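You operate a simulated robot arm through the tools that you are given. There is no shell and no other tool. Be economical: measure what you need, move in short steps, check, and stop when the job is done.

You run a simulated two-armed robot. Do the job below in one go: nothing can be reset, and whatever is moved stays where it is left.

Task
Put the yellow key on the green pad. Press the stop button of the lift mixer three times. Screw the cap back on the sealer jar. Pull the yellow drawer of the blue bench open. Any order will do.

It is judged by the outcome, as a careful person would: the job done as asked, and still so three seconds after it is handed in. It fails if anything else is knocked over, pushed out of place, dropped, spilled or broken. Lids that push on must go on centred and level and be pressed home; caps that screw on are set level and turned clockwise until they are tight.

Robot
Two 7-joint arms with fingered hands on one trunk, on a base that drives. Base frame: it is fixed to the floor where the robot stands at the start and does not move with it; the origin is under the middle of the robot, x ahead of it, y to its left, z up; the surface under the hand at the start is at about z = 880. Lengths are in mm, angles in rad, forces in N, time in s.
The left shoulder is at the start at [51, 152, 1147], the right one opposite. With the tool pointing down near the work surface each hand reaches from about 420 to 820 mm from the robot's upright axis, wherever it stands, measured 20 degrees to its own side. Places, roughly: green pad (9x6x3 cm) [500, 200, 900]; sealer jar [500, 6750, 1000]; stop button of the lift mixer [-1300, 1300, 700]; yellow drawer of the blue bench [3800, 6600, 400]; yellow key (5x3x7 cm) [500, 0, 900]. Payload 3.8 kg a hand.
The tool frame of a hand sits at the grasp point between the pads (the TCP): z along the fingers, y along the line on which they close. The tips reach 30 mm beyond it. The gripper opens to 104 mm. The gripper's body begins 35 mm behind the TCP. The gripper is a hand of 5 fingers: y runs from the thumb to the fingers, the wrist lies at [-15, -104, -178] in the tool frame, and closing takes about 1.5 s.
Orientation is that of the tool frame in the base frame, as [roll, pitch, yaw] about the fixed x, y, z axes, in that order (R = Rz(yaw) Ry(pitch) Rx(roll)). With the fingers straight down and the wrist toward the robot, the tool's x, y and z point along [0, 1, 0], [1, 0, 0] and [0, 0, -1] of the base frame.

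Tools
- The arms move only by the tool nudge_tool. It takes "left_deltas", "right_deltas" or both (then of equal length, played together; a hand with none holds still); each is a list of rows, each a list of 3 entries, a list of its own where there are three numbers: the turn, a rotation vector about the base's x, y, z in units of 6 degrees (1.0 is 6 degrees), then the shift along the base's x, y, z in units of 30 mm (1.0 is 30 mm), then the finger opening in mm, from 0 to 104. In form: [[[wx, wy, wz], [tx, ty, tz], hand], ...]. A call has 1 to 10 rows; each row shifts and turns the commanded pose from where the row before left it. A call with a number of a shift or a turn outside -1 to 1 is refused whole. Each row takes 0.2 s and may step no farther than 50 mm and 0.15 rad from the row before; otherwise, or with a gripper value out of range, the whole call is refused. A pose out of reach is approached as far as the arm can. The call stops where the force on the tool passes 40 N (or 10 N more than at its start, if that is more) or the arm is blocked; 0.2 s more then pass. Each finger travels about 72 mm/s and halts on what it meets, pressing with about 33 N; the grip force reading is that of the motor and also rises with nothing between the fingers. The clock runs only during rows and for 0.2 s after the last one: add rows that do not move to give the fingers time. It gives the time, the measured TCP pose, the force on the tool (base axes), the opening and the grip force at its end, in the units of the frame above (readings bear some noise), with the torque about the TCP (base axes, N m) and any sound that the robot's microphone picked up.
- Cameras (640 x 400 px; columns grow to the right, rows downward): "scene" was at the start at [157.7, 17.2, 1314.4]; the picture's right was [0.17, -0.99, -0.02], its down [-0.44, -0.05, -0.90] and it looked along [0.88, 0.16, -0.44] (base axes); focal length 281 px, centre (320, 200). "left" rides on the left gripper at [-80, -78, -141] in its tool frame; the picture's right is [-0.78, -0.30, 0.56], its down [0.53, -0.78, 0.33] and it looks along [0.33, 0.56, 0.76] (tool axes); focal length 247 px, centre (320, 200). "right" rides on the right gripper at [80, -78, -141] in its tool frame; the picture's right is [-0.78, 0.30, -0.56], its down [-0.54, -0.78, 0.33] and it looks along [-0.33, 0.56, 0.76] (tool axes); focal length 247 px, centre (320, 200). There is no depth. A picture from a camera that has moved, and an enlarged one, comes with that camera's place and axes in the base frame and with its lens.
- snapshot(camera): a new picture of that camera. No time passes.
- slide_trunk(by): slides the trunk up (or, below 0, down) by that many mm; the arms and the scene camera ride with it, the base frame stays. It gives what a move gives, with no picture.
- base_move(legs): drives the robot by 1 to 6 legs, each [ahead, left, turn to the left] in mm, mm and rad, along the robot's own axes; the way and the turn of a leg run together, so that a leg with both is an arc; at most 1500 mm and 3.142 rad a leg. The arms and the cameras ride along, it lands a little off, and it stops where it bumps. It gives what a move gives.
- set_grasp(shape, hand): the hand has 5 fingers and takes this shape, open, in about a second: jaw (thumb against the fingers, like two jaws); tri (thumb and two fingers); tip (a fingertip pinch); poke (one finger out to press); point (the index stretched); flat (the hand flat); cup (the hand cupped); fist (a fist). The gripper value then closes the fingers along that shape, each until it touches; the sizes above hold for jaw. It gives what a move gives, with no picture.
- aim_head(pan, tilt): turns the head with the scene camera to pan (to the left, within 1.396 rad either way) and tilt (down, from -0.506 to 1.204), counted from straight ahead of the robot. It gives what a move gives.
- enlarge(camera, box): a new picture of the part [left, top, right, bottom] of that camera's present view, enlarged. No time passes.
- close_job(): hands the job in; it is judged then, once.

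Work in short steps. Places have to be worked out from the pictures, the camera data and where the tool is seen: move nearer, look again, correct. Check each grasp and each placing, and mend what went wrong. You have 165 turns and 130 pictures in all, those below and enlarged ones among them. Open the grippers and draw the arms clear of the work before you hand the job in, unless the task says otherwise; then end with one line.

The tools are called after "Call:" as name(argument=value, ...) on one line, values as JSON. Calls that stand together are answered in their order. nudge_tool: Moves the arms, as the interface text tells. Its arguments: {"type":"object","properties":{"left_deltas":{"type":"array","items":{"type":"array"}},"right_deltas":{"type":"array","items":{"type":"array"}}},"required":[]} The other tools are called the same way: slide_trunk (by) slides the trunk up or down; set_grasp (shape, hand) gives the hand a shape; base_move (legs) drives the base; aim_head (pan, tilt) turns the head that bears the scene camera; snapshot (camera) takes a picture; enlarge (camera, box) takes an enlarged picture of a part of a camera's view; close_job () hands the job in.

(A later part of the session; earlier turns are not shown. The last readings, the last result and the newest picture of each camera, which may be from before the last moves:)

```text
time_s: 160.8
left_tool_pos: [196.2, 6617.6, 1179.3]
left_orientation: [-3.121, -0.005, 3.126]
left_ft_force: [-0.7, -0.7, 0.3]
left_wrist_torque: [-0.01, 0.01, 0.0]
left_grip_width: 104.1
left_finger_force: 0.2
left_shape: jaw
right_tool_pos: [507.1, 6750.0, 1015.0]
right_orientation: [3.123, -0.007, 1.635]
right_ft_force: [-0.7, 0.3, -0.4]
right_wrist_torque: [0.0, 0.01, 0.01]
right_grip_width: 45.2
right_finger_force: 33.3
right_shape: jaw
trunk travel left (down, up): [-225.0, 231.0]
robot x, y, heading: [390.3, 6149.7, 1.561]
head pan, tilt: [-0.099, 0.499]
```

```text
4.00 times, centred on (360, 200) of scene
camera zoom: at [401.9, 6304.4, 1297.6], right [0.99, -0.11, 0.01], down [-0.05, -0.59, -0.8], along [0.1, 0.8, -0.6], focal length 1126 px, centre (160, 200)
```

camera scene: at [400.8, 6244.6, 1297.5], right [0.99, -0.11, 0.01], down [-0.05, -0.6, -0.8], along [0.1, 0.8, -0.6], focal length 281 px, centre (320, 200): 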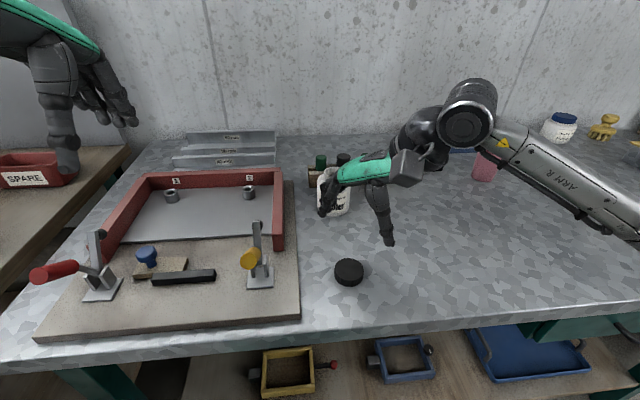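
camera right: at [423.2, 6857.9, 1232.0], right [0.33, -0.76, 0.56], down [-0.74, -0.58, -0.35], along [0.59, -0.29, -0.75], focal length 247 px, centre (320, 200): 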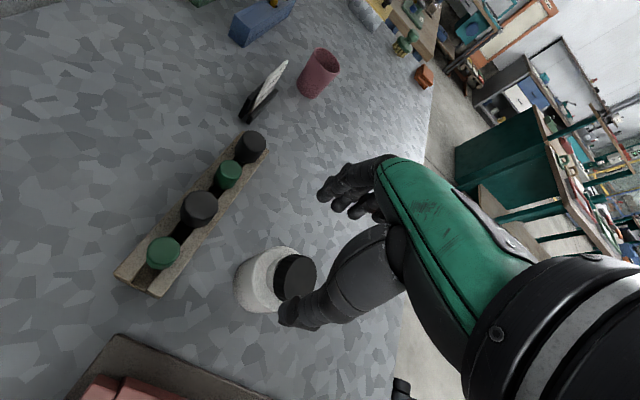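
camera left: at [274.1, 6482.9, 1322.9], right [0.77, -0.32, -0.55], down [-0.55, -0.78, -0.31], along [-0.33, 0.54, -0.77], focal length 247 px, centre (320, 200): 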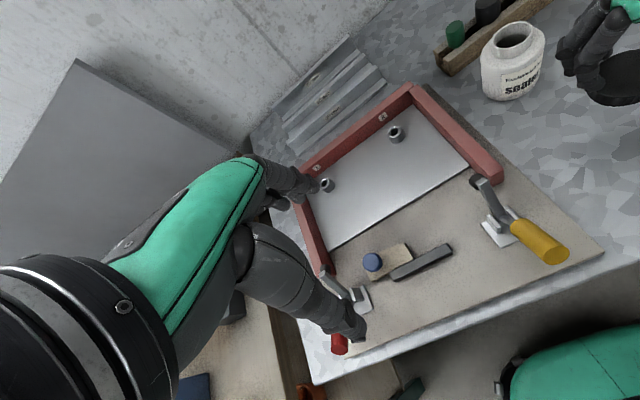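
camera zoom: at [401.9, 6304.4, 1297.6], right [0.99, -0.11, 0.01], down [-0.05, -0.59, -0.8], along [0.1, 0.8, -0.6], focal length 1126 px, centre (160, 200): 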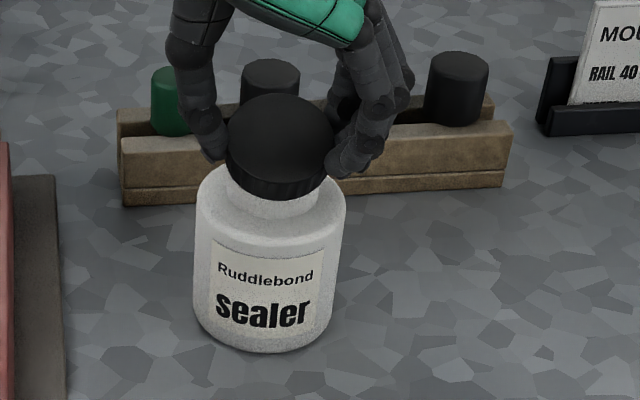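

The cap lifts cleanly and the jar stays. It leans ~20° near-down, so I raise a bit and tilt the hand 20° about −x, compensating the shift, to level it.

Call:
nudge_tool(right_deltas=[[[0, 0, 0], [0, 0, 0.4], 30], [[-0.83, 0, 0], [0, 0.08, 0], 30], [[-0.83, 0, 0], [0, 0.08, 0], 30], [[-0.83, 0, 0], [0, 0.08, 0], 30], [[-0.83, 0, 0], [0, 0.07, 0], 30], [[0, 0, 0], [0, 0, 0], 30]])

Call:
enlarge(camera="scene", box=[310, 150, 390, 230])

Call:
enlarge(camera="right", box=[220, 180, 380, 320])

```text
time_s: 162.2
left_tool_pos: [195.7, 6617.7, 1180.5]
left_orientation: [-3.121, -0.006, 3.126]
left_ft_force: [0.0, -0.2, 1.2]
left_wrist_torque: [-0.01, 0.0, -0.02]
left_grip_width: 103.9
left_finger_force: 0.0
left_shape: jaw
right_tool_pos: [509.0, 6756.1, 1026.5]
right_orientation: [3.141, 0.256, 1.636]
right_ft_force: [0.3, 0.5, -0.7]
right_wrist_torque: [-0.02, 0.04, -0.03]
right_grip_width: 45.0
right_finger_force: 33.0
right_shape: jaw
right hand out of reach, approached as far as the arm can: row 5
trunk travel left (down, up): [-225.0, 231.0]
robot x, y, heading: [391.4, 6148.4, 1.561]
head pan, tilt: [-0.099, 0.499]
```

```text
5.00 times, centred on (350, 190) of scene
camera zoom: at [402.1, 6304.4, 1297.6], right [0.99, -0.11, 0.01], down [-0.05, -0.59, -0.8], along [0.1, 0.8, -0.6], focal length 1407 px, centre (170, 250)
```

zoom: 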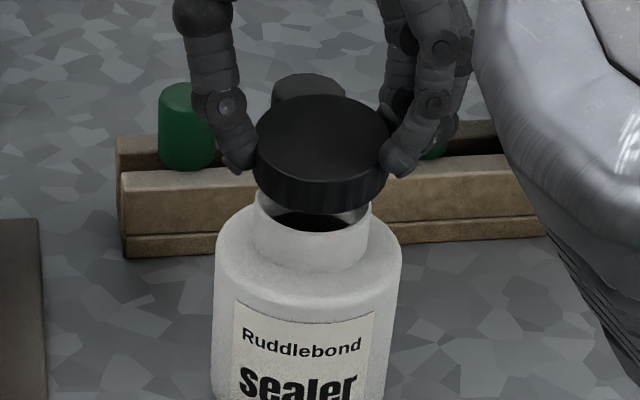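

```text
2.86 times, centred on (300, 250) of right
camera zoom: at [422.3, 6864.9, 1143.5], right [0.33, -0.59, 0.73], down [-0.74, -0.65, -0.19], along [0.59, -0.48, -0.65], focal length 706 px, centre (377, 57)
```

zoom: 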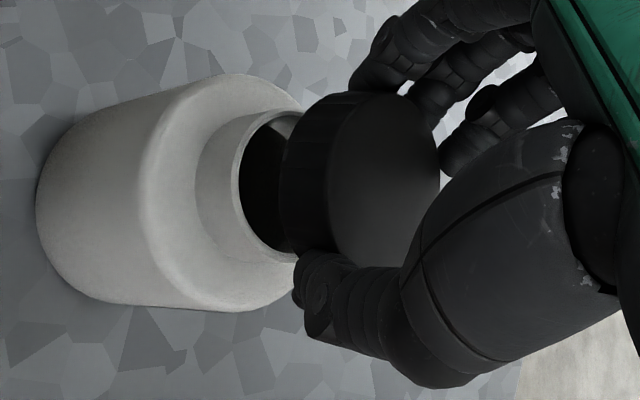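

The hind view shows the cap straight above the mouth; from the head it is ~2.4 mm too far right, thus ~2.7 mm short in y, with ~5° of tilt left because reach ended. I raise 15 mm, drive 40 mm nearer, and shift the hand back accordingly while finishing the tilt.

Call:
nudge_tool(right_deltas=[[[0, 0, 0], [0, 0, 0.5], 30], [[0, 0, 0], [0, -0.8, 0], 30], [[0, 0, 0], [0, -0.5, 0], 30]])

Call:
base_move(legs=[[40, 0, 0]])

```text
time_s: 163.0
left_tool_pos: [195.3, 6617.5, 1179.8]
left_orientation: [-3.123, -0.001, 3.127]
left_ft_force: [0.4, 0.3, -0.1]
left_wrist_torque: [0.0, -0.02, -0.01]
left_grip_width: 103.9
left_finger_force: 0.0
left_shape: jaw
right_tool_pos: [509.5, 6719.0, 1040.9]
right_orientation: [3.14, 0.254, 1.633]
right_ft_force: [0.4, 0.0, -0.1]
right_wrist_torque: [-0.01, -0.01, -0.01]
right_grip_width: 45.0
right_finger_force: 33.2
right_shape: jaw
trunk travel left (down, up): [-225.0, 231.0]
robot x, y, heading: [390.6, 6151.0, 1.558]
head pan, tilt: [-0.099, 0.499]
```

```text
time_s: 163.9
left_tool_pos: [195.4, 6650.6, 1182.4]
left_orientation: [-3.126, -0.006, 3.129]
left_ft_force: [0.7, -0.1, 0.3]
left_wrist_torque: [0.04, 0.01, 0.01]
left_grip_width: 103.9
left_finger_force: 0.1
left_shape: jaw
right_tool_pos: [508.1, 6753.6, 1043.5]
right_orientation: [3.14, 0.248, 1.637]
right_ft_force: [0.4, -0.1, -0.1]
right_wrist_torque: [0.02, 0.03, 0.01]
right_grip_width: 45.2
right_finger_force: 33.1
right_shape: jaw
trunk travel left (down, up): [-225.0, 231.0]
robot x, y, heading: [391.4, 6186.7, 1.56]
head pan, tilt: [-0.099, 0.499]
```

Now I finish the tilt (5°) with shifts dx −1.5, dy +7.6 and lower to just above the mouth, then check.

Call:
nudge_tool(right_deltas=[[[-0.45, 0, 0], [-0.05, 0.13, 0], 30], [[-0.4, 0, 0], [0, 0.12, 0], 30], [[0, 0, 0], [0, 0, -0.3], 30], [[0, 0, 0], [0, 0, -0.3], 30], [[0, 0, 0], [0, 0, 0], 30]])

Call:
enlarge(camera="scene", box=[310, 150, 390, 230])

Call:
enlarge(camera="right", box=[220, 180, 380, 320])

```text
time_s: 165.1
left_tool_pos: [195.1, 6655.3, 1181.0]
left_orientation: [-3.122, -0.005, 3.128]
left_ft_force: [0.1, -0.5, -0.7]
left_wrist_torque: [-0.03, 0.01, 0.0]
left_grip_width: 103.9
left_finger_force: 0.0
left_shape: jaw
right_tool_pos: [505.9, 6765.7, 1023.1]
right_orientation: [-3.137, 0.341, 1.639]
right_ft_force: [0.0, 0.0, -0.7]
right_wrist_torque: [0.01, 0.02, -0.05]
right_grip_width: 44.7
right_finger_force: 32.9
right_shape: jaw
trunk travel left (down, up): [-225.0, 231.0]
robot x, y, heading: [392.2, 6189.2, 1.56]
head pan, tilt: [-0.099, 0.499]
```

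```text
5.00 times, centred on (350, 190) of scene
camera zoom: at [402.0, 6341.9, 1297.7], right [0.99, -0.11, 0.01], down [-0.05, -0.59, -0.8], along [0.09, 0.8, -0.6], focal length 1407 px, centre (170, 250)
```

zoom: 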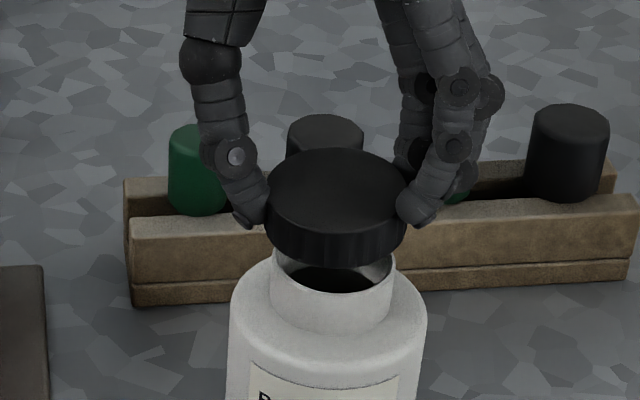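

```text
2.86 times, centred on (300, 250) of right
camera zoom: at [420.9, 6883.2, 1129.8], right [0.34, -0.52, 0.78], down [-0.73, -0.67, -0.13], along [0.59, -0.53, -0.61], focal length 706 px, centre (377, 57)
```

zoom: 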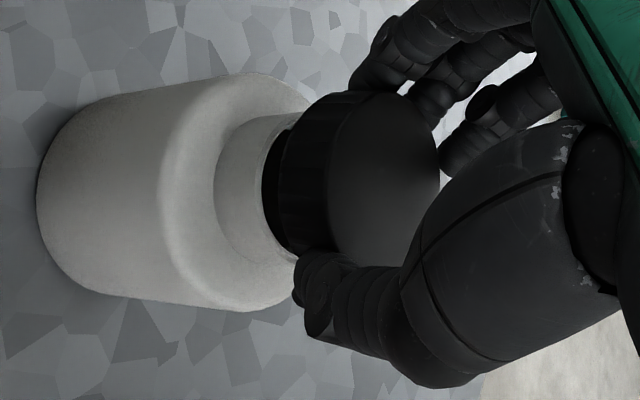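

The cap is level and aligned in x; the hind view shows it ~4 mm too far in +y (the base had landed a bit ahead). I correct dy −4 and lower gently.

Call:
nudge_tool(right_deltas=[[[0, 0, 0], [0, -0.14, 0], 30], [[0, 0, 0], [0, 0, -0.12], 30], [[0, 0, 0], [0, 0, -0.08], 30], [[0, 0, 0], [0, 0, 0], 30]])

Call:
nudge_tool(right_deltas=[[[0, 0, 0], [0, 0, -0.08], 30], [[0, 0, 0], [0, 0, 0], 30]])

Call:
nudge_tool(right_deltas=[[[0, 0, 0], [0, 0, -0.08], 30], [[0, 0, 0], [0, 0, 0], 30]])

```text
time_s: 166.1
left_tool_pos: [195.8, 6656.0, 1181.8]
left_orientation: [-3.122, -0.007, 3.127]
left_ft_force: [-0.5, 1.0, 0.7]
left_wrist_torque: [-0.02, 0.0, 0.01]
left_grip_width: 103.9
left_finger_force: 0.1
left_shape: jaw
right_tool_pos: [507.4, 6761.5, 1017.1]
right_orientation: [-3.137, 0.341, 1.64]
right_ft_force: [-0.8, -0.5, 0.0]
right_wrist_torque: [0.01, 0.0, -0.01]
right_grip_width: 44.9
right_finger_force: 32.7
right_shape: jaw
trunk travel left (down, up): [-225.0, 231.0]
robot x, y, heading: [389.5, 6186.3, 1.558]
head pan, tilt: [-0.099, 0.499]
```

```text
time_s: 166.7
left_tool_pos: [196.0, 6655.4, 1180.9]
left_orientation: [-3.124, -0.005, 3.127]
left_ft_force: [-0.8, -0.2, 0.3]
left_wrist_torque: [-0.02, 0.02, 0.0]
left_grip_width: 103.9
left_finger_force: 0.1
left_shape: jaw
right_tool_pos: [508.1, 6760.4, 1013.5]
right_orientation: [-3.14, 0.342, 1.637]
right_ft_force: [-0.4, -0.4, 0.0]
right_wrist_torque: [-0.01, 0.02, 0.01]
right_grip_width: 45.2
right_finger_force: 33.2
right_shape: jaw
trunk travel left (down, up): [-225.0, 231.0]
robot x, y, heading: [388.9, 6188.2, 1.562]
head pan, tilt: [-0.099, 0.499]
```

```text
time_s: 167.3
left_tool_pos: [194.7, 6655.1, 1180.7]
left_orientation: [-3.122, -0.006, 3.127]
left_ft_force: [-0.3, -0.3, -0.4]
left_wrist_torque: [0.0, 0.0, -0.02]
left_grip_width: 104.0
left_finger_force: 0.0
left_shape: jaw
right_tool_pos: [507.0, 6761.7, 1010.1]
right_orientation: [-3.138, 0.341, 1.638]
right_ft_force: [-0.5, 0.3, -0.9]
right_wrist_torque: [0.01, 0.01, -0.03]
right_grip_width: 45.0
right_finger_force: 33.2
right_shape: jaw
trunk travel left (down, up): [-225.0, 231.0]
robot x, y, heading: [392.9, 6188.8, 1.564]
head pan, tilt: [-0.099, 0.499]
```

No contact yet, which suggests it is going over the neck. I continue.

Call:
nudge_tool(right_deltas=[[[0, 0, 0], [0, 0, -0.08], 30], [[0, 0, 0], [0, 0, 0], 30]])

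Call:
nudge_tool(right_deltas=[[[0, 0, 0], [0, 0, -0.08], 30], [[0, 0, 0], [0, 0, 0], 30]])

Call:
enlarge(camera="scene", box=[310, 150, 390, 230])

```text
time_s: 167.9
left_tool_pos: [194.5, 6654.8, 1180.8]
left_orientation: [-3.122, -0.006, 3.127]
left_ft_force: [-0.2, -0.2, 1.1]
left_wrist_torque: [-0.02, 0.03, 0.02]
left_grip_width: 104.0
left_finger_force: 0.0
left_shape: jaw
right_tool_pos: [506.7, 6760.3, 1009.1]
right_orientation: [-3.136, 0.342, 1.64]
right_ft_force: [0.3, 0.0, -0.4]
right_wrist_torque: [0.0, -0.01, -0.01]
right_grip_width: 44.8
right_finger_force: 33.6
right_shape: jaw
trunk travel left (down, up): [-225.0, 231.0]
robot x, y, heading: [390.0, 6187.9, 1.561]
head pan, tilt: [-0.099, 0.499]
```

```text
time_s: 168.5
left_tool_pos: [196.0, 6655.1, 1179.9]
left_orientation: [-3.123, -0.005, 3.126]
left_ft_force: [-0.6, -0.1, -0.2]
left_wrist_torque: [-0.05, 0.0, -0.02]
left_grip_width: 103.8
left_finger_force: 0.2
left_shape: jaw
right_tool_pos: [506.3, 6761.1, 1008.0]
right_orientation: [-3.138, 0.342, 1.639]
right_ft_force: [-0.1, 0.4, 1.8]
right_wrist_torque: [0.02, 0.02, -0.01]
right_grip_width: 44.9
right_finger_force: 32.8
right_shape: jaw
trunk travel left (down, up): [-225.0, 231.0]
robot x, y, heading: [392.7, 6189.3, 1.56]
head pan, tilt: [-0.099, 0.499]
```

```text
5.00 times, centred on (350, 190) of scene
camera zoom: at [402.0, 6341.9, 1297.7], right [0.99, -0.11, 0.01], down [-0.05, -0.59, -0.8], along [0.09, 0.8, -0.6], focal length 1407 px, centre (170, 250)
```

zoom: 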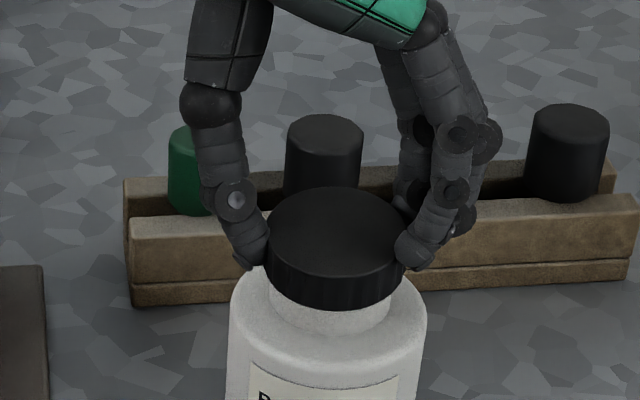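

The cap skirt now covers ~5 mm of the neck and touches (thread). I press a little and read the torque.

Call:
nudge_tool(right_deltas=[[[0, 0, 0], [0, 0, -0.08], 30], [[0, 0, 0], [0, 0, 0], 30]])

Call:
nudge_tool(right_deltas=[[[0, 0, 0], [0, 0, -0.06], 30], [[0, 0, 0], [0, 0, 0], 30]])

```text
time_s: 169.1
left_tool_pos: [195.2, 6654.1, 1180.9]
left_orientation: [-3.122, -0.004, 3.128]
left_ft_force: [0.4, 0.3, 0.3]
left_wrist_torque: [0.02, 0.0, 0.02]
left_grip_width: 103.7
left_finger_force: 0.1
left_shape: jaw
right_tool_pos: [507.6, 6761.0, 1005.9]
right_orientation: [-3.138, 0.342, 1.64]
right_ft_force: [-1.0, 0.8, 5.5]
right_wrist_torque: [0.06, 0.11, -0.03]
right_grip_width: 45.2
right_finger_force: 32.9
right_shape: jaw
trunk travel left (down, up): [-225.0, 231.0]
robot x, y, heading: [392.6, 6188.9, 1.563]
head pan, tilt: [-0.099, 0.499]
```

```text
time_s: 169.7
left_tool_pos: [194.1, 6655.1, 1180.5]
left_orientation: [-3.122, -0.004, 3.126]
left_ft_force: [0.1, 0.1, 0.2]
left_wrist_torque: [0.0, -0.02, -0.02]
left_grip_width: 104.1
left_finger_force: 0.1
left_shape: jaw
right_tool_pos: [506.4, 6761.1, 1003.2]
right_orientation: [-3.137, 0.34, 1.639]
right_ft_force: [0.3, 2.2, 10.4]
right_wrist_torque: [0.05, 0.08, 0.0]
right_grip_width: 45.1
right_finger_force: 32.8
right_shape: jaw
trunk travel left (down, up): [-225.0, 231.0]
robot x, y, heading: [390.8, 6187.3, 1.56]
head pan, tilt: [-0.099, 0.499]
```

It slides further down with the force near the centre. I press on to ~20 N to seat it.

Call:
nudge_tool(right_deltas=[[[0, 0, 0], [0, 0, -0.08], 30], [[0, 0, 0], [0, 0, -0.06], 30], [[0, 0, 0], [0, 0, 0], 30]])

Call:
nudge_tool(right_deltas=[[[0, 0, 0], [0, 0, 0.12], 40], [[0, 0, 0], [0, 0, 0.05], 44], [[0, 0, 0], [0, 0, 0], 47], [[0, 0, 0], [0, 0, 0], 50], [[0, 0, 0], [0, 0, 0], 55], [[0, 0, 0], [0, 0, 0], 62], [[0, 0, 0], [0, 0, 0], 70], [[0, 0, 0], [0, 0, 0], 80], [[0, 0, 0], [0, 0, 0], 90]])

Call:
enlarge(camera="scene", box=[310, 150, 390, 230])

```text
time_s: 170.5
left_tool_pos: [195.3, 6653.9, 1181.4]
left_orientation: [-3.122, -0.003, 3.128]
left_ft_force: [0.3, 0.5, -0.7]
left_wrist_torque: [-0.02, 0.01, -0.01]
left_grip_width: 103.6
left_finger_force: 0.1
left_shape: jaw
right_tool_pos: [506.8, 6760.5, 1000.7]
right_orientation: [-3.137, 0.338, 1.64]
right_ft_force: [-0.9, 6.5, 18.3]
right_wrist_torque: [0.22, -0.07, 0.04]
right_grip_width: 45.9
right_finger_force: 33.8
right_shape: jaw
trunk travel left (down, up): [-225.0, 231.0]
robot x, y, heading: [391.7, 6187.3, 1.562]
head pan, tilt: [-0.099, 0.499]
```

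```text
time_s: 172.5
left_tool_pos: [195.8, 6655.5, 1180.0]
left_orientation: [-3.122, -0.004, 3.127]
left_ft_force: [0.6, 0.1, 0.4]
left_wrist_torque: [0.0, -0.03, 0.0]
left_grip_width: 103.6
left_finger_force: 0.1
left_shape: jaw
right_tool_pos: [507.5, 6761.8, 1005.3]
right_orientation: [-3.137, 0.342, 1.637]
right_ft_force: [0.4, 0.0, 0.5]
right_wrist_torque: [0.01, 0.0, 0.01]
right_grip_width: 90.0
right_finger_force: 0.1
right_shape: jaw
trunk travel left (down, up): [-225.0, 231.0]
robot x, y, heading: [396.5, 6185.9, 1.557]
head pan, tilt: [-0.099, 0.499]
```

```text
5.00 times, centred on (350, 190) of scene
camera zoom: at [402.1, 6342.1, 1297.6], right [0.99, -0.11, 0.01], down [-0.05, -0.59, -0.8], along [0.09, 0.8, -0.6], focal length 1407 px, centre (170, 250)
```

zoom: 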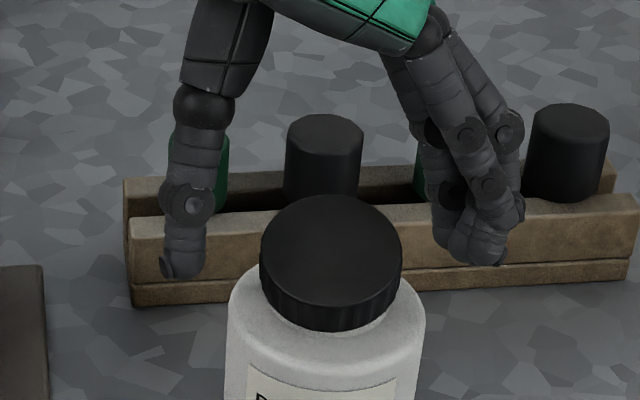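

The cap is deep over the neck on the near side but the far side is still ~10 mm high: now properly hooked, so pressing the far edge should seat it. I raise, straighten and close the hand, and place the tips over the far edge.

Call:
nudge_tool(right_deltas=[[[0, 0, 0], [0, 0, 0.8], 90], [[0, 0, 0], [0, 0, 0.9], 60], [[0.83, 0, 0], [0, 0, 0], 30], [[0.83, 0, 0], [0, 0, 0], 10], [[0.83, 0, 0], [0.1, 0.15, 0], 0], [[0.83, 0, 0], [0, 0.15, 0], 0], [[0, 0, 0], [0, 0, -0.4], 0], [[0, 0, 0], [0, 0, -0.2], 0], [[0, 0, 0], [0, 0, 0], 0]])

Call:
nudge_tool(right_deltas=[[[0, 0, 0], [0, 0, -0.15], 0], [[0, 0, 0], [0, 0, -0.12], 0], [[0, 0, 0], [0, 0, 0], 0]])

```text
time_s: 174.5
left_tool_pos: [196.0, 6655.5, 1180.9]
left_orientation: [-3.123, -0.006, 3.128]
left_ft_force: [0.4, 0.2, 0.7]
left_wrist_torque: [-0.03, -0.01, 0.0]
left_grip_width: 103.9
left_finger_force: 0.1
left_shape: jaw
right_tool_pos: [510.5, 6767.5, 1038.3]
right_orientation: [3.123, -0.005, 1.634]
right_ft_force: [-0.2, -0.8, 0.1]
right_wrist_torque: [0.03, 0.03, -0.02]
right_grip_width: 0.1
right_finger_force: 33.3
right_shape: jaw
trunk travel left (down, up): [-225.0, 231.0]
robot x, y, heading: [392.3, 6188.4, 1.564]
head pan, tilt: [-0.099, 0.499]
```

```text
time_s: 175.3
left_tool_pos: [196.2, 6655.3, 1181.5]
left_orientation: [-3.124, -0.003, 3.129]
left_ft_force: [-0.1, -0.1, 0.3]
left_wrist_torque: [-0.02, 0.02, -0.01]
left_grip_width: 104.0
left_finger_force: 0.0
left_shape: jaw
right_tool_pos: [508.1, 6769.6, 1030.9]
right_orientation: [3.122, -0.004, 1.637]
right_ft_force: [0.1, 0.2, -0.1]
right_wrist_torque: [0.02, 0.02, 0.0]
right_grip_width: 0.0
right_finger_force: 33.1
right_shape: jaw
trunk travel left (down, up): [-225.0, 231.0]
robot x, y, heading: [390.3, 6188.3, 1.561]
head pan, tilt: [-0.099, 0.499]
```

Call:
nudge_tool(right_deltas=[[[0, 0, 0], [0.1, 0, -0.15], 0], [[0, 0, 0], [0, 0, -0.1], 0], [[0, 0, 0], [0, 0, 0], 0]])

Call:
nudge_tool(right_deltas=[[[0, 0, 0], [0, 0, -0.1], 0], [[0, 0, 0], [0, 0, -0.1], 0], [[0, 0, 0], [0, 0, 0], 0]])

```text
time_s: 176.1
left_tool_pos: [195.1, 6654.2, 1180.2]
left_orientation: [-3.122, -0.003, 3.129]
left_ft_force: [0.1, 0.4, 0.4]
left_wrist_torque: [-0.01, -0.05, 0.0]
left_grip_width: 103.6
left_finger_force: 0.0
left_shape: jaw
right_tool_pos: [511.9, 6769.0, 1023.2]
right_orientation: [3.122, -0.007, 1.636]
right_ft_force: [-1.2, -0.9, 9.9]
right_wrist_torque: [-0.03, 0.05, -0.04]
right_grip_width: 0.2
right_finger_force: 33.6
right_shape: jaw
trunk travel left (down, up): [-225.0, 231.0]
robot x, y, heading: [392.1, 6190.8, 1.564]
head pan, tilt: [-0.099, 0.499]
```

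```text
time_s: 177.0
left_tool_pos: [194.4, 6653.4, 1180.9]
left_orientation: [-3.121, -0.005, 3.129]
left_ft_force: [0.7, 0.9, -0.4]
left_wrist_torque: [-0.05, 0.03, 0.02]
left_grip_width: 103.8
left_finger_force: 0.1
left_shape: jaw
right_tool_pos: [511.0, 6770.6, 1021.4]
right_orientation: [3.124, -0.016, 1.635]
right_ft_force: [-3.0, -3.8, 19.2]
right_wrist_torque: [-0.14, 0.15, 0.01]
right_grip_width: 0.1
right_finger_force: 32.8
right_shape: jaw
trunk travel left (down, up): [-225.0, 231.0]
robot x, y, heading: [391.1, 6187.4, 1.564]
head pan, tilt: [-0.099, 0.499]
stopped in row 3 (right hand): the force on the tool passed its limit at 40 N (the readings are from after the stop); the commanded pose is now the measured one
```

Call:
nudge_tool(right_deltas=[[[0, 0, 0], [0, 0, 0.5], 0], [[0, 0, 0], [0, 0, 0.8], 0]])

Call:
enlarge(camera="scene", box=[310, 150, 390, 230])

```text
time_s: 177.6
left_tool_pos: [194.9, 6655.0, 1181.8]
left_orientation: [-3.123, -0.002, 3.128]
left_ft_force: [-0.1, -0.2, 0.3]
left_wrist_torque: [0.0, -0.02, -0.02]
left_grip_width: 103.8
left_finger_force: 0.0
left_shape: jaw
right_tool_pos: [511.5, 6770.0, 1058.4]
right_orientation: [3.121, -0.013, 1.631]
right_ft_force: [-0.4, 0.4, 0.0]
right_wrist_torque: [0.01, -0.01, -0.02]
right_grip_width: 0.1
right_finger_force: 32.7
right_shape: jaw
trunk travel left (down, up): [-225.0, 231.0]
robot x, y, heading: [387.6, 6188.9, 1.561]
head pan, tilt: [-0.099, 0.499]
```

```text
5.00 times, centred on (350, 190) of scene
camera zoom: at [401.7, 6341.2, 1297.7], right [0.99, -0.11, 0.01], down [-0.05, -0.59, -0.8], along [0.09, 0.8, -0.6], focal length 1407 px, centre (170, 250)
```

zoom: 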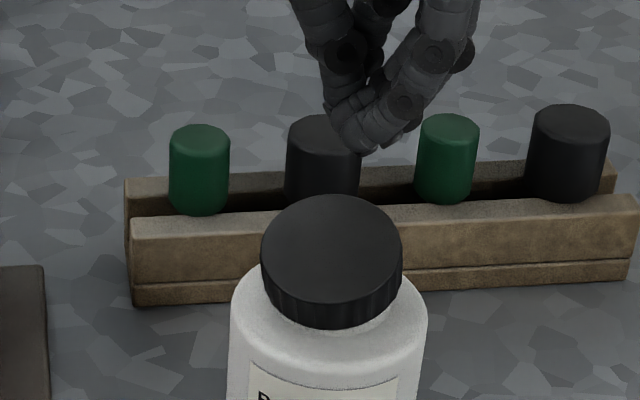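

The cap is cocked: far skirt still on the far rim, so it needs ~4 mm more +y. I grip it again across x (this worked well), first opening and lowering around it.

Call:
nudge_tool(right_deltas=[[[0, 0, 0], [-0.13, -0.3, 0], 40], [[0, 0, 0], [0, -0.32, 0], 70], [[0, 0, 0], [0, 0, 0], 90], [[0, 0, 0], [0, 0, -0.8], 90], [[0, 0, 0], [0, 0, -0.7], 90], [[0, 0, 0], [0, 0, -0.45], 90], [[0, 0, 0], [0, 0, 0], 80], [[0, 0, 0], [0, 0, 0], 70], [[0, 0, 0], [0, 0, 0], 62], [[0, 0, 0], [0, 0, 0], 55]])

Call:
nudge_tool(right_deltas=[[[0, 0, 0], [0, 0, 0], 48], [[0, 0, 0], [0, 0, 0], 42], [[0, 0, 0], [0, 0, 0], 36], [[0, 0, 0], [0, 0, 0], 30], [[0, 0, 0], [0, 0, 0], 30]])

Call:
nudge_tool(right_deltas=[[[0, 0, 0], [0, 0, 0.12], 30], [[0, 0, 0], [0, 0, 0.15], 30], [[0, 0, 0], [0, 0, 0], 30]])

```text
time_s: 179.8
left_tool_pos: [195.2, 6656.1, 1181.7]
left_orientation: [-3.122, -0.005, 3.128]
left_ft_force: [-0.1, 0.1, -0.1]
left_wrist_torque: [0.0, 0.01, 0.0]
left_grip_width: 103.8
left_finger_force: 0.1
left_shape: jaw
right_tool_pos: [509.0, 6754.3, 999.5]
right_orientation: [3.124, -0.014, 1.634]
right_ft_force: [0.6, -0.8, -0.7]
right_wrist_torque: [0.0, -0.01, 0.04]
right_grip_width: 55.3
right_finger_force: 0.0
right_shape: jaw
trunk travel left (down, up): [-225.0, 231.0]
robot x, y, heading: [389.2, 6186.4, 1.566]
head pan, tilt: [-0.099, 0.499]
```

```text
time_s: 181.0
left_tool_pos: [194.7, 6655.7, 1181.3]
left_orientation: [-3.123, -0.006, 3.127]
left_ft_force: [0.2, -1.3, -1.1]
left_wrist_torque: [0.01, 0.03, -0.03]
left_grip_width: 104.0
left_finger_force: 0.0
left_shape: jaw
right_tool_pos: [508.5, 6753.0, 999.5]
right_orientation: [3.123, -0.013, 1.635]
right_ft_force: [-0.4, 0.1, 0.9]
right_wrist_torque: [-0.03, 0.06, -0.02]
right_grip_width: 45.0
right_finger_force: 33.5
right_shape: jaw
trunk travel left (down, up): [-225.0, 231.0]
robot x, y, heading: [389.0, 6190.6, 1.559]
head pan, tilt: [-0.099, 0.499]
```

```text
time_s: 181.8
left_tool_pos: [195.6, 6655.3, 1181.0]
left_orientation: [-3.123, -0.005, 3.127]
left_ft_force: [0.2, 0.3, 0.1]
left_wrist_torque: [-0.02, 0.01, 0.01]
left_grip_width: 104.1
left_finger_force: 0.1
left_shape: jaw
right_tool_pos: [507.9, 6752.7, 1006.9]
right_orientation: [3.124, -0.014, 1.634]
right_ft_force: [-0.7, 0.3, -0.7]
right_wrist_torque: [-0.03, -0.02, 0.02]
right_grip_width: 44.7
right_finger_force: 33.5
right_shape: jaw
trunk travel left (down, up): [-225.0, 231.0]
robot x, y, heading: [390.2, 6182.2, 1.559]
head pan, tilt: [-0.099, 0.499]
```

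Gripped and free of the jar. I lift 10 mm more, level by 12° with compensation, then check both views.

Call:
nudge_tool(right_deltas=[[[0, 0, 0], [0, 0, 0.4], 30], [[-1, 0, 0], [0, 0.1, 0], 30], [[-1, 0, 0], [0, 0.1, 0], 30], [[0, 0, 0], [0, 0.1, 0], 30], [[0, 0, 0], [0, 0, 0], 30]])

Call:
enlarge(camera="scene", box=[310, 150, 390, 230])

Call:
enlarge(camera="right", box=[220, 180, 380, 320])

```text
time_s: 183.0
left_tool_pos: [194.9, 6656.3, 1179.9]
left_orientation: [-3.122, -0.005, 3.127]
left_ft_force: [0.1, 1.3, -0.2]
left_wrist_torque: [0.01, -0.01, 0.04]
left_grip_width: 103.8
left_finger_force: 0.0
left_shape: jaw
right_tool_pos: [508.9, 6762.0, 1018.9]
right_orientation: [3.136, 0.197, 1.638]
right_ft_force: [-0.6, 0.3, -0.4]
right_wrist_torque: [0.01, 0.0, 0.0]
right_grip_width: 44.6
right_finger_force: 33.2
right_shape: jaw
trunk travel left (down, up): [-225.0, 231.0]
robot x, y, heading: [391.4, 6188.8, 1.564]
head pan, tilt: [-0.099, 0.499]
```

```text
5.00 times, centred on (350, 190) of scene
camera zoom: at [402.0, 6342.3, 1297.6], right [0.99, -0.11, 0.01], down [-0.05, -0.6, -0.8], along [0.09, 0.8, -0.6], focal length 1407 px, centre (170, 250)
```

zoom: 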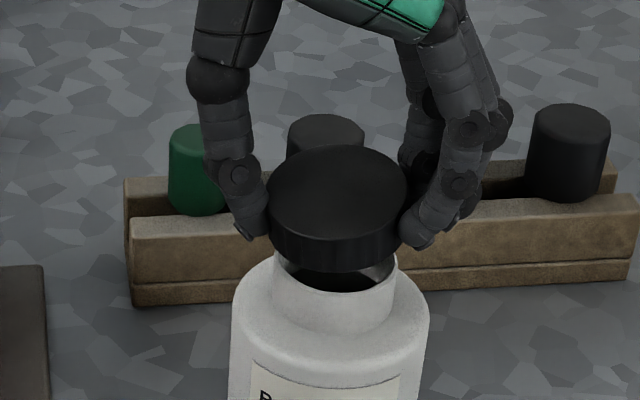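

```text
2.86 times, centred on (300, 250) of right
camera zoom: at [422.9, 6862.6, 1142.1], right [0.33, -0.63, 0.7], down [-0.73, -0.64, -0.23], along [0.59, -0.44, -0.68], focal length 706 px, centre (377, 57)
```

zoom: 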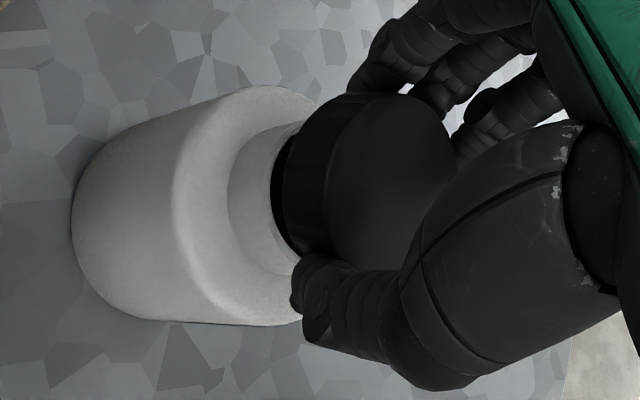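

Looking back: on the first try the cap did seat ~13 mm deep, and I pulled it askew by rising while still gripping. So I repeat: finish levelling (5° more), net dy ≈ −1, and lower, this time without any lift at release.

Call:
nudge_tool(right_deltas=[[[-0.85, 0, 0], [0, -0.035, 0], 30], [[0, 0, 0], [0, 0, -0.2], 30], [[0, 0, 0], [0, 0, -0.15], 30], [[0, 0, 0], [0, 0, -0.1], 30], [[0, 0, 0], [0, 0, 0], 30]])

Call:
nudge_tool(right_deltas=[[[0, 0, 0], [0, 0, -0.08], 30], [[0, 0, 0], [0, 0, 0], 30]])

Call:
nudge_tool(right_deltas=[[[0, 0, 0], [0, 0, -0.08], 30], [[0, 0, 0], [0, 0, 0], 30]])

```text
time_s: 184.2
left_tool_pos: [195.1, 6655.1, 1180.2]
left_orientation: [-3.122, -0.005, 3.129]
left_ft_force: [0.1, 0.2, 0.4]
left_wrist_torque: [-0.01, 0.02, -0.05]
left_grip_width: 103.6
left_finger_force: 0.0
left_shape: jaw
right_tool_pos: [509.3, 6761.7, 1005.8]
right_orientation: [3.142, 0.285, 1.636]
right_ft_force: [0.4, -0.8, -0.4]
right_wrist_torque: [-0.01, 0.03, -0.01]
right_grip_width: 44.5
right_finger_force: 32.9
right_shape: jaw
trunk travel left (down, up): [-225.0, 231.0]
robot x, y, heading: [388.7, 6190.6, 1.56]
head pan, tilt: [-0.099, 0.499]
```

```text
time_s: 184.8
left_tool_pos: [195.1, 6655.3, 1181.3]
left_orientation: [-3.121, -0.004, 3.126]
left_ft_force: [0.0, 0.2, 0.5]
left_wrist_torque: [0.02, 0.0, 0.0]
left_grip_width: 103.9
left_finger_force: 0.0
left_shape: jaw
right_tool_pos: [508.8, 6760.4, 1004.7]
right_orientation: [-3.142, 0.285, 1.637]
right_ft_force: [0.2, 0.5, 0.0]
right_wrist_torque: [-0.01, 0.01, -0.02]
right_grip_width: 44.5
right_finger_force: 32.7
right_shape: jaw
trunk travel left (down, up): [-225.0, 231.0]
robot x, y, heading: [391.8, 6190.3, 1.557]
head pan, tilt: [-0.099, 0.499]
```

```text
time_s: 185.4
left_tool_pos: [194.2, 6655.4, 1180.2]
left_orientation: [-3.123, -0.004, 3.126]
left_ft_force: [0.5, -0.1, -0.5]
left_wrist_torque: [0.01, 0.0, 0.03]
left_grip_width: 103.9
left_finger_force: 0.0
left_shape: jaw
right_tool_pos: [509.4, 6761.8, 1001.9]
right_orientation: [-3.142, 0.285, 1.638]
right_ft_force: [-0.2, 0.7, 0.0]
right_wrist_torque: [-0.01, 0.0, -0.01]
right_grip_width: 44.6
right_finger_force: 33.1
right_shape: jaw
trunk travel left (down, up): [-225.0, 231.0]
robot x, y, heading: [389.9, 6185.1, 1.563]
head pan, tilt: [-0.099, 0.499]
```

Going down freely. I continue in 2.5 mm steps.

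Call:
nudge_tool(right_deltas=[[[0, 0, 0], [0, 0, -0.08], 30], [[0, 0, 0], [0, 0, 0], 30]])

Call:
nudge_tool(right_deltas=[[[0, 0, 0], [0, 0, -0.08], 30], [[0, 0, 0], [0, 0, 0], 30]])

Call:
nudge_tool(right_deltas=[[[0, 0, 0], [0, 0, -0.08], 30], [[0, 0, 0], [0, 0, 0], 30]])

```text
time_s: 186.0
left_tool_pos: [195.0, 6656.1, 1180.5]
left_orientation: [-3.124, -0.005, 3.126]
left_ft_force: [-0.5, -0.3, -1.1]
left_wrist_torque: [0.01, -0.01, 0.0]
left_grip_width: 104.0
left_finger_force: 0.1
left_shape: jaw
right_tool_pos: [508.1, 6761.1, 999.0]
right_orientation: [-3.141, 0.284, 1.637]
right_ft_force: [0.0, 0.6, 0.6]
right_wrist_torque: [0.03, -0.05, -0.02]
right_grip_width: 44.6
right_finger_force: 33.0
right_shape: jaw
trunk travel left (down, up): [-225.0, 231.0]
robot x, y, heading: [389.7, 6190.2, 1.56]
head pan, tilt: [-0.099, 0.499]
```

```text
time_s: 186.6
left_tool_pos: [195.6, 6654.6, 1179.4]
left_orientation: [-3.121, -0.005, 3.129]
left_ft_force: [-0.3, 0.3, -0.5]
left_wrist_torque: [0.0, 0.02, -0.01]
left_grip_width: 104.1
left_finger_force: 0.0
left_shape: jaw
right_tool_pos: [507.3, 6760.8, 995.6]
right_orientation: [3.14, 0.283, 1.638]
right_ft_force: [-0.8, 1.7, 1.1]
right_wrist_torque: [0.06, -0.05, 0.02]
right_grip_width: 44.7
right_finger_force: 33.2
right_shape: jaw
trunk travel left (down, up): [-225.0, 231.0]
robot x, y, heading: [392.6, 6186.1, 1.565]
head pan, tilt: [-0.099, 0.499]
```

```text
time_s: 187.2
left_tool_pos: [194.7, 6655.5, 1181.6]
left_orientation: [-3.122, -0.006, 3.128]
left_ft_force: [-0.3, 0.0, 0.4]
left_wrist_torque: [0.01, 0.03, 0.02]
left_grip_width: 103.8
left_finger_force: 0.1
left_shape: jaw
right_tool_pos: [507.3, 6759.5, 993.1]
right_orientation: [-3.141, 0.283, 1.639]
right_ft_force: [-0.5, 0.2, 1.3]
right_wrist_torque: [0.04, -0.03, 0.0]
right_grip_width: 44.4
right_finger_force: 32.9
right_shape: jaw
trunk travel left (down, up): [-225.0, 231.0]
robot x, y, heading: [391.7, 6188.7, 1.56]
head pan, tilt: [-0.099, 0.499]
```

Deeper than expected with hardly any force; I look.

Call:
enlarge(camera="scene", box=[310, 150, 390, 230])

```text
5.00 times, centred on (350, 190) of scene
camera zoom: at [402.0, 6342.2, 1297.6], right [0.99, -0.11, 0.01], down [-0.05, -0.59, -0.8], along [0.09, 0.8, -0.6], focal length 1407 px, centre (170, 250)
```

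zoom: 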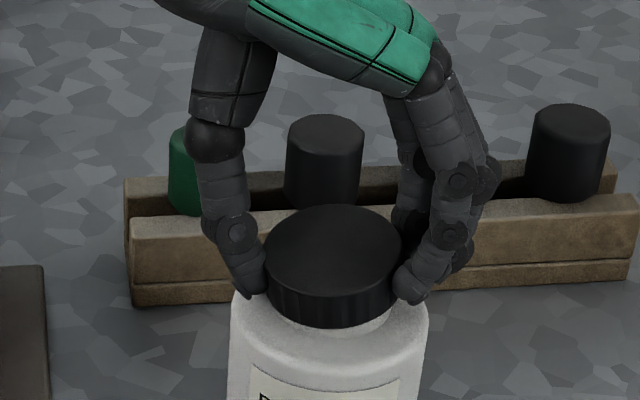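

The cap is now down over the neck, nearly level and centred. Still holding it, I press lightly and turn clockwise 30° about its axis.

Call:
nudge_tool(right_deltas=[[[0, 0, 0], [0, 0, -0.08], 30], [[0, 0, -0.8], [0.025, 0, -0.02], 30], [[0, 0, -0.8], [0.025, 0, 0], 30], [[0, 0, -0.8], [0.025, -0.005, 0], 30], [[0, 0, -0.8], [0.025, -0.005, 0], 30], [[0, 0, 0], [0, 0, 0], 30]])

```text
time_s: 188.6
left_tool_pos: [196.2, 6653.7, 1181.4]
left_orientation: [-3.122, -0.005, 3.127]
left_ft_force: [0.0, -0.2, 0.0]
left_wrist_torque: [0.02, 0.01, -0.02]
left_grip_width: 103.8
left_finger_force: 0.0
left_shape: jaw
right_tool_pos: [512.8, 6759.5, 991.5]
right_orientation: [3.141, 0.282, 1.3]
right_ft_force: [1.8, 2.2, 12.7]
right_wrist_torque: [-0.01, -0.21, 0.2]
right_grip_width: 44.5
right_finger_force: 33.6
right_shape: jaw
trunk travel left (down, up): [-225.0, 231.0]
robot x, y, heading: [392.5, 6186.4, 1.564]
head pan, tilt: [-0.099, 0.499]
```

Turning works, with 0.2 N·m of resistance. I continue clockwise.

Call:
nudge_tool(right_deltas=[[[0, 0, -0.8], [0.022, -0.008, 0], 30], [[0, 0, -0.8], [0.022, -0.01, 0], 30], [[0, 0, -0.8], [0.02, -0.012, 0], 30], [[0, 0, -0.8], [0.02, -0.014, 0], 30], [[0, 0, -0.8], [0.018, -0.015, 0], 30], [[0, 0, 0], [0, 0, 0], 30]])

```text
time_s: 189.4
left_tool_pos: [194.1, 6653.2, 1181.3]
left_orientation: [-3.121, -0.006, 3.13]
left_ft_force: [-0.1, 0.4, -0.3]
left_wrist_torque: [-0.03, -0.03, -0.02]
left_grip_width: 104.0
left_finger_force: 0.0
left_shape: jaw
right_tool_pos: [520.8, 6741.1, 992.9]
right_orientation: [-3.135, 0.275, 1.064]
right_ft_force: [-1.1, -2.1, 17.1]
right_wrist_torque: [-0.26, -0.22, 0.0]
right_grip_width: 45.0
right_finger_force: 33.1
right_shape: jaw
right hand out of reach, approached as far as the arm can: row 1, 2, 3, 4
trunk travel left (down, up): [-225.0, 231.0]
robot x, y, heading: [390.8, 6192.4, 1.561]
head pan, tilt: [-0.099, 0.499]
stopped in row 4 (right hand): the force on the tool passed its limit at 45 N (the readings are from after the stop); the commanded pose is now the measured one
```

Reach ended and the hand was pulled back ~18 mm with the jar. I stop here: release in place without lifting, then rise and look.

Call:
nudge_tool(right_deltas=[[[0, 0, 0], [0, 0, 0.08], 30], [[0, 0, 0], [0, 0, 0], 46], [[0, 0, 0], [0, 0, 0], 52], [[0, 0, 0], [0, 0, 0], 60], [[0, 0, 0], [0, 0, 0], 70], [[0, 0, 0], [0, 0, 0], 80], [[0, 0, 0], [0, 0, 0], 90], [[0, 0, 0], [0, 0, 0.6], 90], [[0, 0, 0], [0, 0, 1], 90], [[0, 0, 0], [0, 0, 0.8], 90]])

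Call:
enlarge(camera="scene", box=[300, 140, 400, 250])

```text
time_s: 191.6
left_tool_pos: [194.3, 6655.7, 1181.0]
left_orientation: [-3.122, -0.005, 3.131]
left_ft_force: [0.7, -0.4, -0.5]
left_wrist_torque: [-0.02, -0.03, 0.02]
left_grip_width: 103.6
left_finger_force: 0.0
left_shape: jaw
right_tool_pos: [527.8, 6716.3, 1052.2]
right_orientation: [-3.134, 0.271, 1.065]
right_ft_force: [0.6, 0.4, 0.0]
right_wrist_torque: [0.02, -0.01, 0.0]
right_grip_width: 89.7
right_finger_force: 0.0
right_shape: jaw
right hand out of reach, approached as far as the arm can: row 8, 9, 10
trunk travel left (down, up): [-225.0, 231.0]
robot x, y, heading: [391.7, 6187.7, 1.564]
head pan, tilt: [-0.099, 0.499]
```

```text
3.64 times, centred on (350, 195) of scene
camera zoom: at [402.0, 6341.8, 1297.7], right [0.99, -0.11, 0.01], down [-0.05, -0.59, -0.8], along [0.09, 0.8, -0.6], focal length 1023 px, centre (211, 218)
```

zoom: 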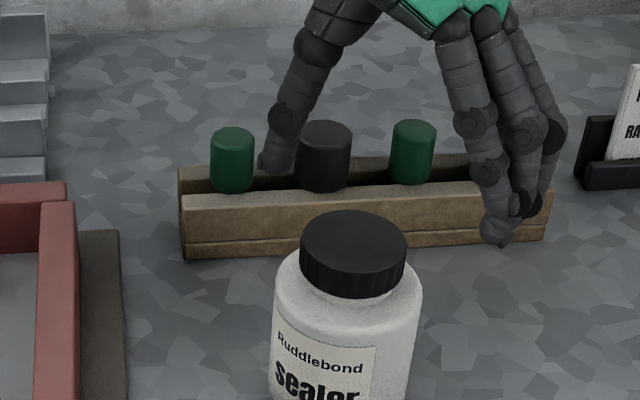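

The cap sits level on the neck; the jar has come nearer, to about [516, 6729]. I straighten the hand and turn it back counter-clockwise for a proper screwing stroke.

Call:
nudge_tool(right_deltas=[[[0.75, -0.42, 0], [0, 0, 0.4], 90], [[0.75, -0.42, 0], [0, 0, 0], 90], [[0.75, -0.42, 0], [0, 0, 0], 90], [[0, 0, 1], [0, 0, 0], 90], [[0, 0, 1], [0, 0, 0], 90], [[0, 0, 1], [0, 0, 0], 90], [[0, 0, 1], [0, 0, 0], 90], [[0, 0, 1], [0, 0, 0], 90], [[0, 0, 1], [0, 0, 0], 90], [[0, 0, 1], [0, 0, 0], 90]])

Call:
nudge_tool(right_deltas=[[[0, 0, 1], [-0.1, 0.1, 0], 90], [[0, 0, 1], [-0.1, 0.1, 0], 90], [[0, 0, 1], [-0.1, 0.1, 0], 90], [[0, 0, 1], [-0.1, 0.1, 0], 90], [[0, 0, 1], [0, 0.1, 0], 90], [[0, 0, 1], [0, 0, 0], 90], [[0, 0, 1], [0, 0, 0], 90], [[0, 0, 1], [0, 0, 0], 90], [[0, 0, 1], [0, 0, 0], 90], [[0, 0, 1], [0, 0, 0], 90]])

Call:
nudge_tool(right_deltas=[[[0, 0, 1], [0, 0, 0], 90], [[0, 0, 1], [0, 0, 0], 90], [[0, 0, 1], [0, 0, 0], 90], [[0, 0, 1], [0, 0, 0], 90], [[0, 0, 1], [0, 0, 0], 90], [[0, 0, 1], [0, 0, 0], 90], [[0, 0, 0], [0, 0, 0], 90]])

```text
time_s: 193.8
left_tool_pos: [195.4, 6655.1, 1180.5]
left_orientation: [-3.123, -0.005, 3.13]
left_ft_force: [-0.1, 0.5, -0.4]
left_wrist_torque: [0.01, -0.01, 0.01]
left_grip_width: 104.2
left_finger_force: 0.1
left_shape: jaw
right_tool_pos: [529.8, 6716.1, 1062.4]
right_orientation: [-3.136, 0.004, 1.799]
right_ft_force: [-0.1, -0.7, -0.3]
right_wrist_torque: [0.02, 0.0, 0.03]
right_grip_width: 89.7
right_finger_force: 0.1
right_shape: jaw
trunk travel left (down, up): [-225.0, 231.0]
robot x, y, heading: [393.4, 6184.2, 1.563]
head pan, tilt: [-0.099, 0.499]
```

```text
time_s: 196.0
left_tool_pos: [195.5, 6656.2, 1181.4]
left_orientation: [-3.122, -0.004, 3.13]
left_ft_force: [-0.1, 0.6, -0.1]
left_wrist_torque: [0.02, -0.01, 0.01]
left_grip_width: 104.1
left_finger_force: 0.1
left_shape: jaw
right_tool_pos: [518.2, 6731.3, 1061.9]
right_orientation: [-3.139, 0.006, 2.844]
right_ft_force: [-0.3, -0.7, 0.4]
right_wrist_torque: [-0.01, 0.0, 0.03]
right_grip_width: 89.8
right_finger_force: 0.0
right_shape: jaw
trunk travel left (down, up): [-225.0, 231.0]
robot x, y, heading: [394.4, 6186.6, 1.565]
head pan, tilt: [-0.099, 0.499]
```

```text
time_s: 197.6
left_tool_pos: [194.5, 6656.2, 1180.3]
left_orientation: [-3.123, -0.005, 3.13]
left_ft_force: [0.2, -0.7, -0.6]
left_wrist_torque: [0.0, 0.0, -0.01]
left_grip_width: 104.0
left_finger_force: 0.1
left_shape: jaw
right_tool_pos: [518.5, 6730.0, 1061.9]
right_orientation: [-3.138, 0.005, -2.811]
right_ft_force: [-0.1, -0.6, -0.1]
right_wrist_torque: [-0.01, -0.02, -0.01]
right_grip_width: 89.7
right_finger_force: 0.0
right_shape: jaw
trunk travel left (down, up): [-225.0, 231.0]
robot x, y, heading: [391.7, 6187.6, 1.561]
head pan, tilt: [-0.099, 0.499]
```

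I take one hand-camera picture to centre over the cap.

Call:
snapshot(camera="right")

```text
10 pictures are left
camera right: at [466.5, 6631.8, 1203.6], right [0.63, 0.53, 0.56], down [0.76, -0.56, -0.33], along [0.14, 0.63, -0.76], focal length 247 px, centre (320, 200)
```

right: 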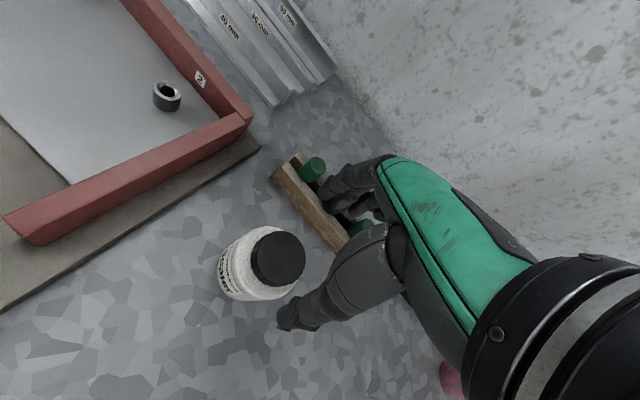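

Cap axis at ≈ [517, 6727]. I centre, lower to z ≈ 995 and close on the cap.

Call:
nudge_tool(right_deltas=[[[0, 0, 0], [-0.05, -0.08, -0.7], 90], [[0, 0, 0], [0, 0, -0.8], 90], [[0, 0, 0], [0, 0, -0.7], 90], [[0, 0, 0], [0, 0, 0], 78], [[0, 0, 0], [0, 0, 0], 66], [[0, 0, 0], [0, 0, 0], 56], [[0, 0, 0], [0, 0, 0], 48], [[0, 0, 0], [0, 0, 0], 42], [[0, 0, 0], [0, 0, 0], 36], [[0, 0, 0], [0, 0, 0], 30]])

Call:
nudge_tool(right_deltas=[[[0, 0, 0], [0, 0, 0], 30], [[0, 0, -0.8], [0, 0, 0], 30], [[0, 0, -0.8], [0, 0, 0], 30], [[0, 0, -0.8], [0, 0, 0], 30], [[0, 0, -0.8], [0, 0, 0], 30], [[0, 0, 0], [0, 0, 0], 30]])

```text
time_s: 199.8
left_tool_pos: [195.2, 6656.2, 1181.5]
left_orientation: [-3.121, -0.006, 3.13]
left_ft_force: [0.3, -0.3, 0.3]
left_wrist_torque: [-0.05, -0.01, 0.01]
left_grip_width: 103.6
left_finger_force: 0.0
left_shape: jaw
right_tool_pos: [516.7, 6727.8, 996.2]
right_orientation: [-3.136, 0.006, -2.813]
right_ft_force: [0.4, 0.0, -0.1]
right_wrist_torque: [-0.01, 0.01, -0.01]
right_grip_width: 43.8
right_finger_force: 32.8
right_shape: jaw
trunk travel left (down, up): [-225.0, 231.0]
robot x, y, heading: [388.5, 6187.4, 1.568]
head pan, tilt: [-0.099, 0.499]
```

```text
time_s: 201.2
left_tool_pos: [194.3, 6655.6, 1180.4]
left_orientation: [-3.122, -0.006, 3.13]
left_ft_force: [0.2, -0.5, 0.0]
left_wrist_torque: [0.02, 0.02, -0.02]
left_grip_width: 103.8
left_finger_force: 0.1
left_shape: jaw
right_tool_pos: [516.3, 6728.8, 994.6]
right_orientation: [-3.139, 0.004, 3.134]
right_ft_force: [0.3, 0.1, -2.4]
right_wrist_torque: [0.0, 0.02, 0.03]
right_grip_width: 43.7
right_finger_force: 33.3
right_shape: jaw
trunk travel left (down, up): [-225.0, 231.0]
robot x, y, heading: [390.5, 6185.2, 1.561]
head pan, tilt: [-0.099, 0.499]
```

The reading shows a downward pull (−2.4 N) while turning: the thread is engaging. I turn on with a slight descent.

Call:
nudge_tool(right_deltas=[[[0, 0, -0.9], [0, 0, -0.03], 30], [[0, 0, -0.9], [0, 0, 0], 30], [[0, 0, -0.9], [0, 0, -0.01], 30], [[0, 0, -0.9], [0, 0, 0], 30], [[0, 0, -0.9], [0, 0, -0.01], 30], [[0, 0, -0.9], [0, 0, 0], 30], [[0, 0, -0.9], [0, 0, -0.01], 30], [[0, 0, -0.9], [0, 0, 0], 30], [[0, 0, 0], [0, 0, 0], 30]])

```text
time_s: 203.2
left_tool_pos: [196.4, 6656.9, 1180.9]
left_orientation: [-3.122, -0.005, 3.129]
left_ft_force: [-0.2, 0.0, 0.1]
left_wrist_torque: [-0.03, 0.02, 0.02]
left_grip_width: 104.0
left_finger_force: 0.1
left_shape: jaw
right_tool_pos: [515.9, 6729.1, 995.0]
right_orientation: [-3.137, 0.004, 2.381]
right_ft_force: [-0.8, 0.0, 1.2]
right_wrist_torque: [0.02, -0.05, 0.03]
right_grip_width: 43.5
right_finger_force: 33.3
right_shape: jaw
trunk travel left (down, up): [-225.0, 231.0]
robot x, y, heading: [389.9, 6187.9, 1.562]
head pan, tilt: [-0.099, 0.499]
```

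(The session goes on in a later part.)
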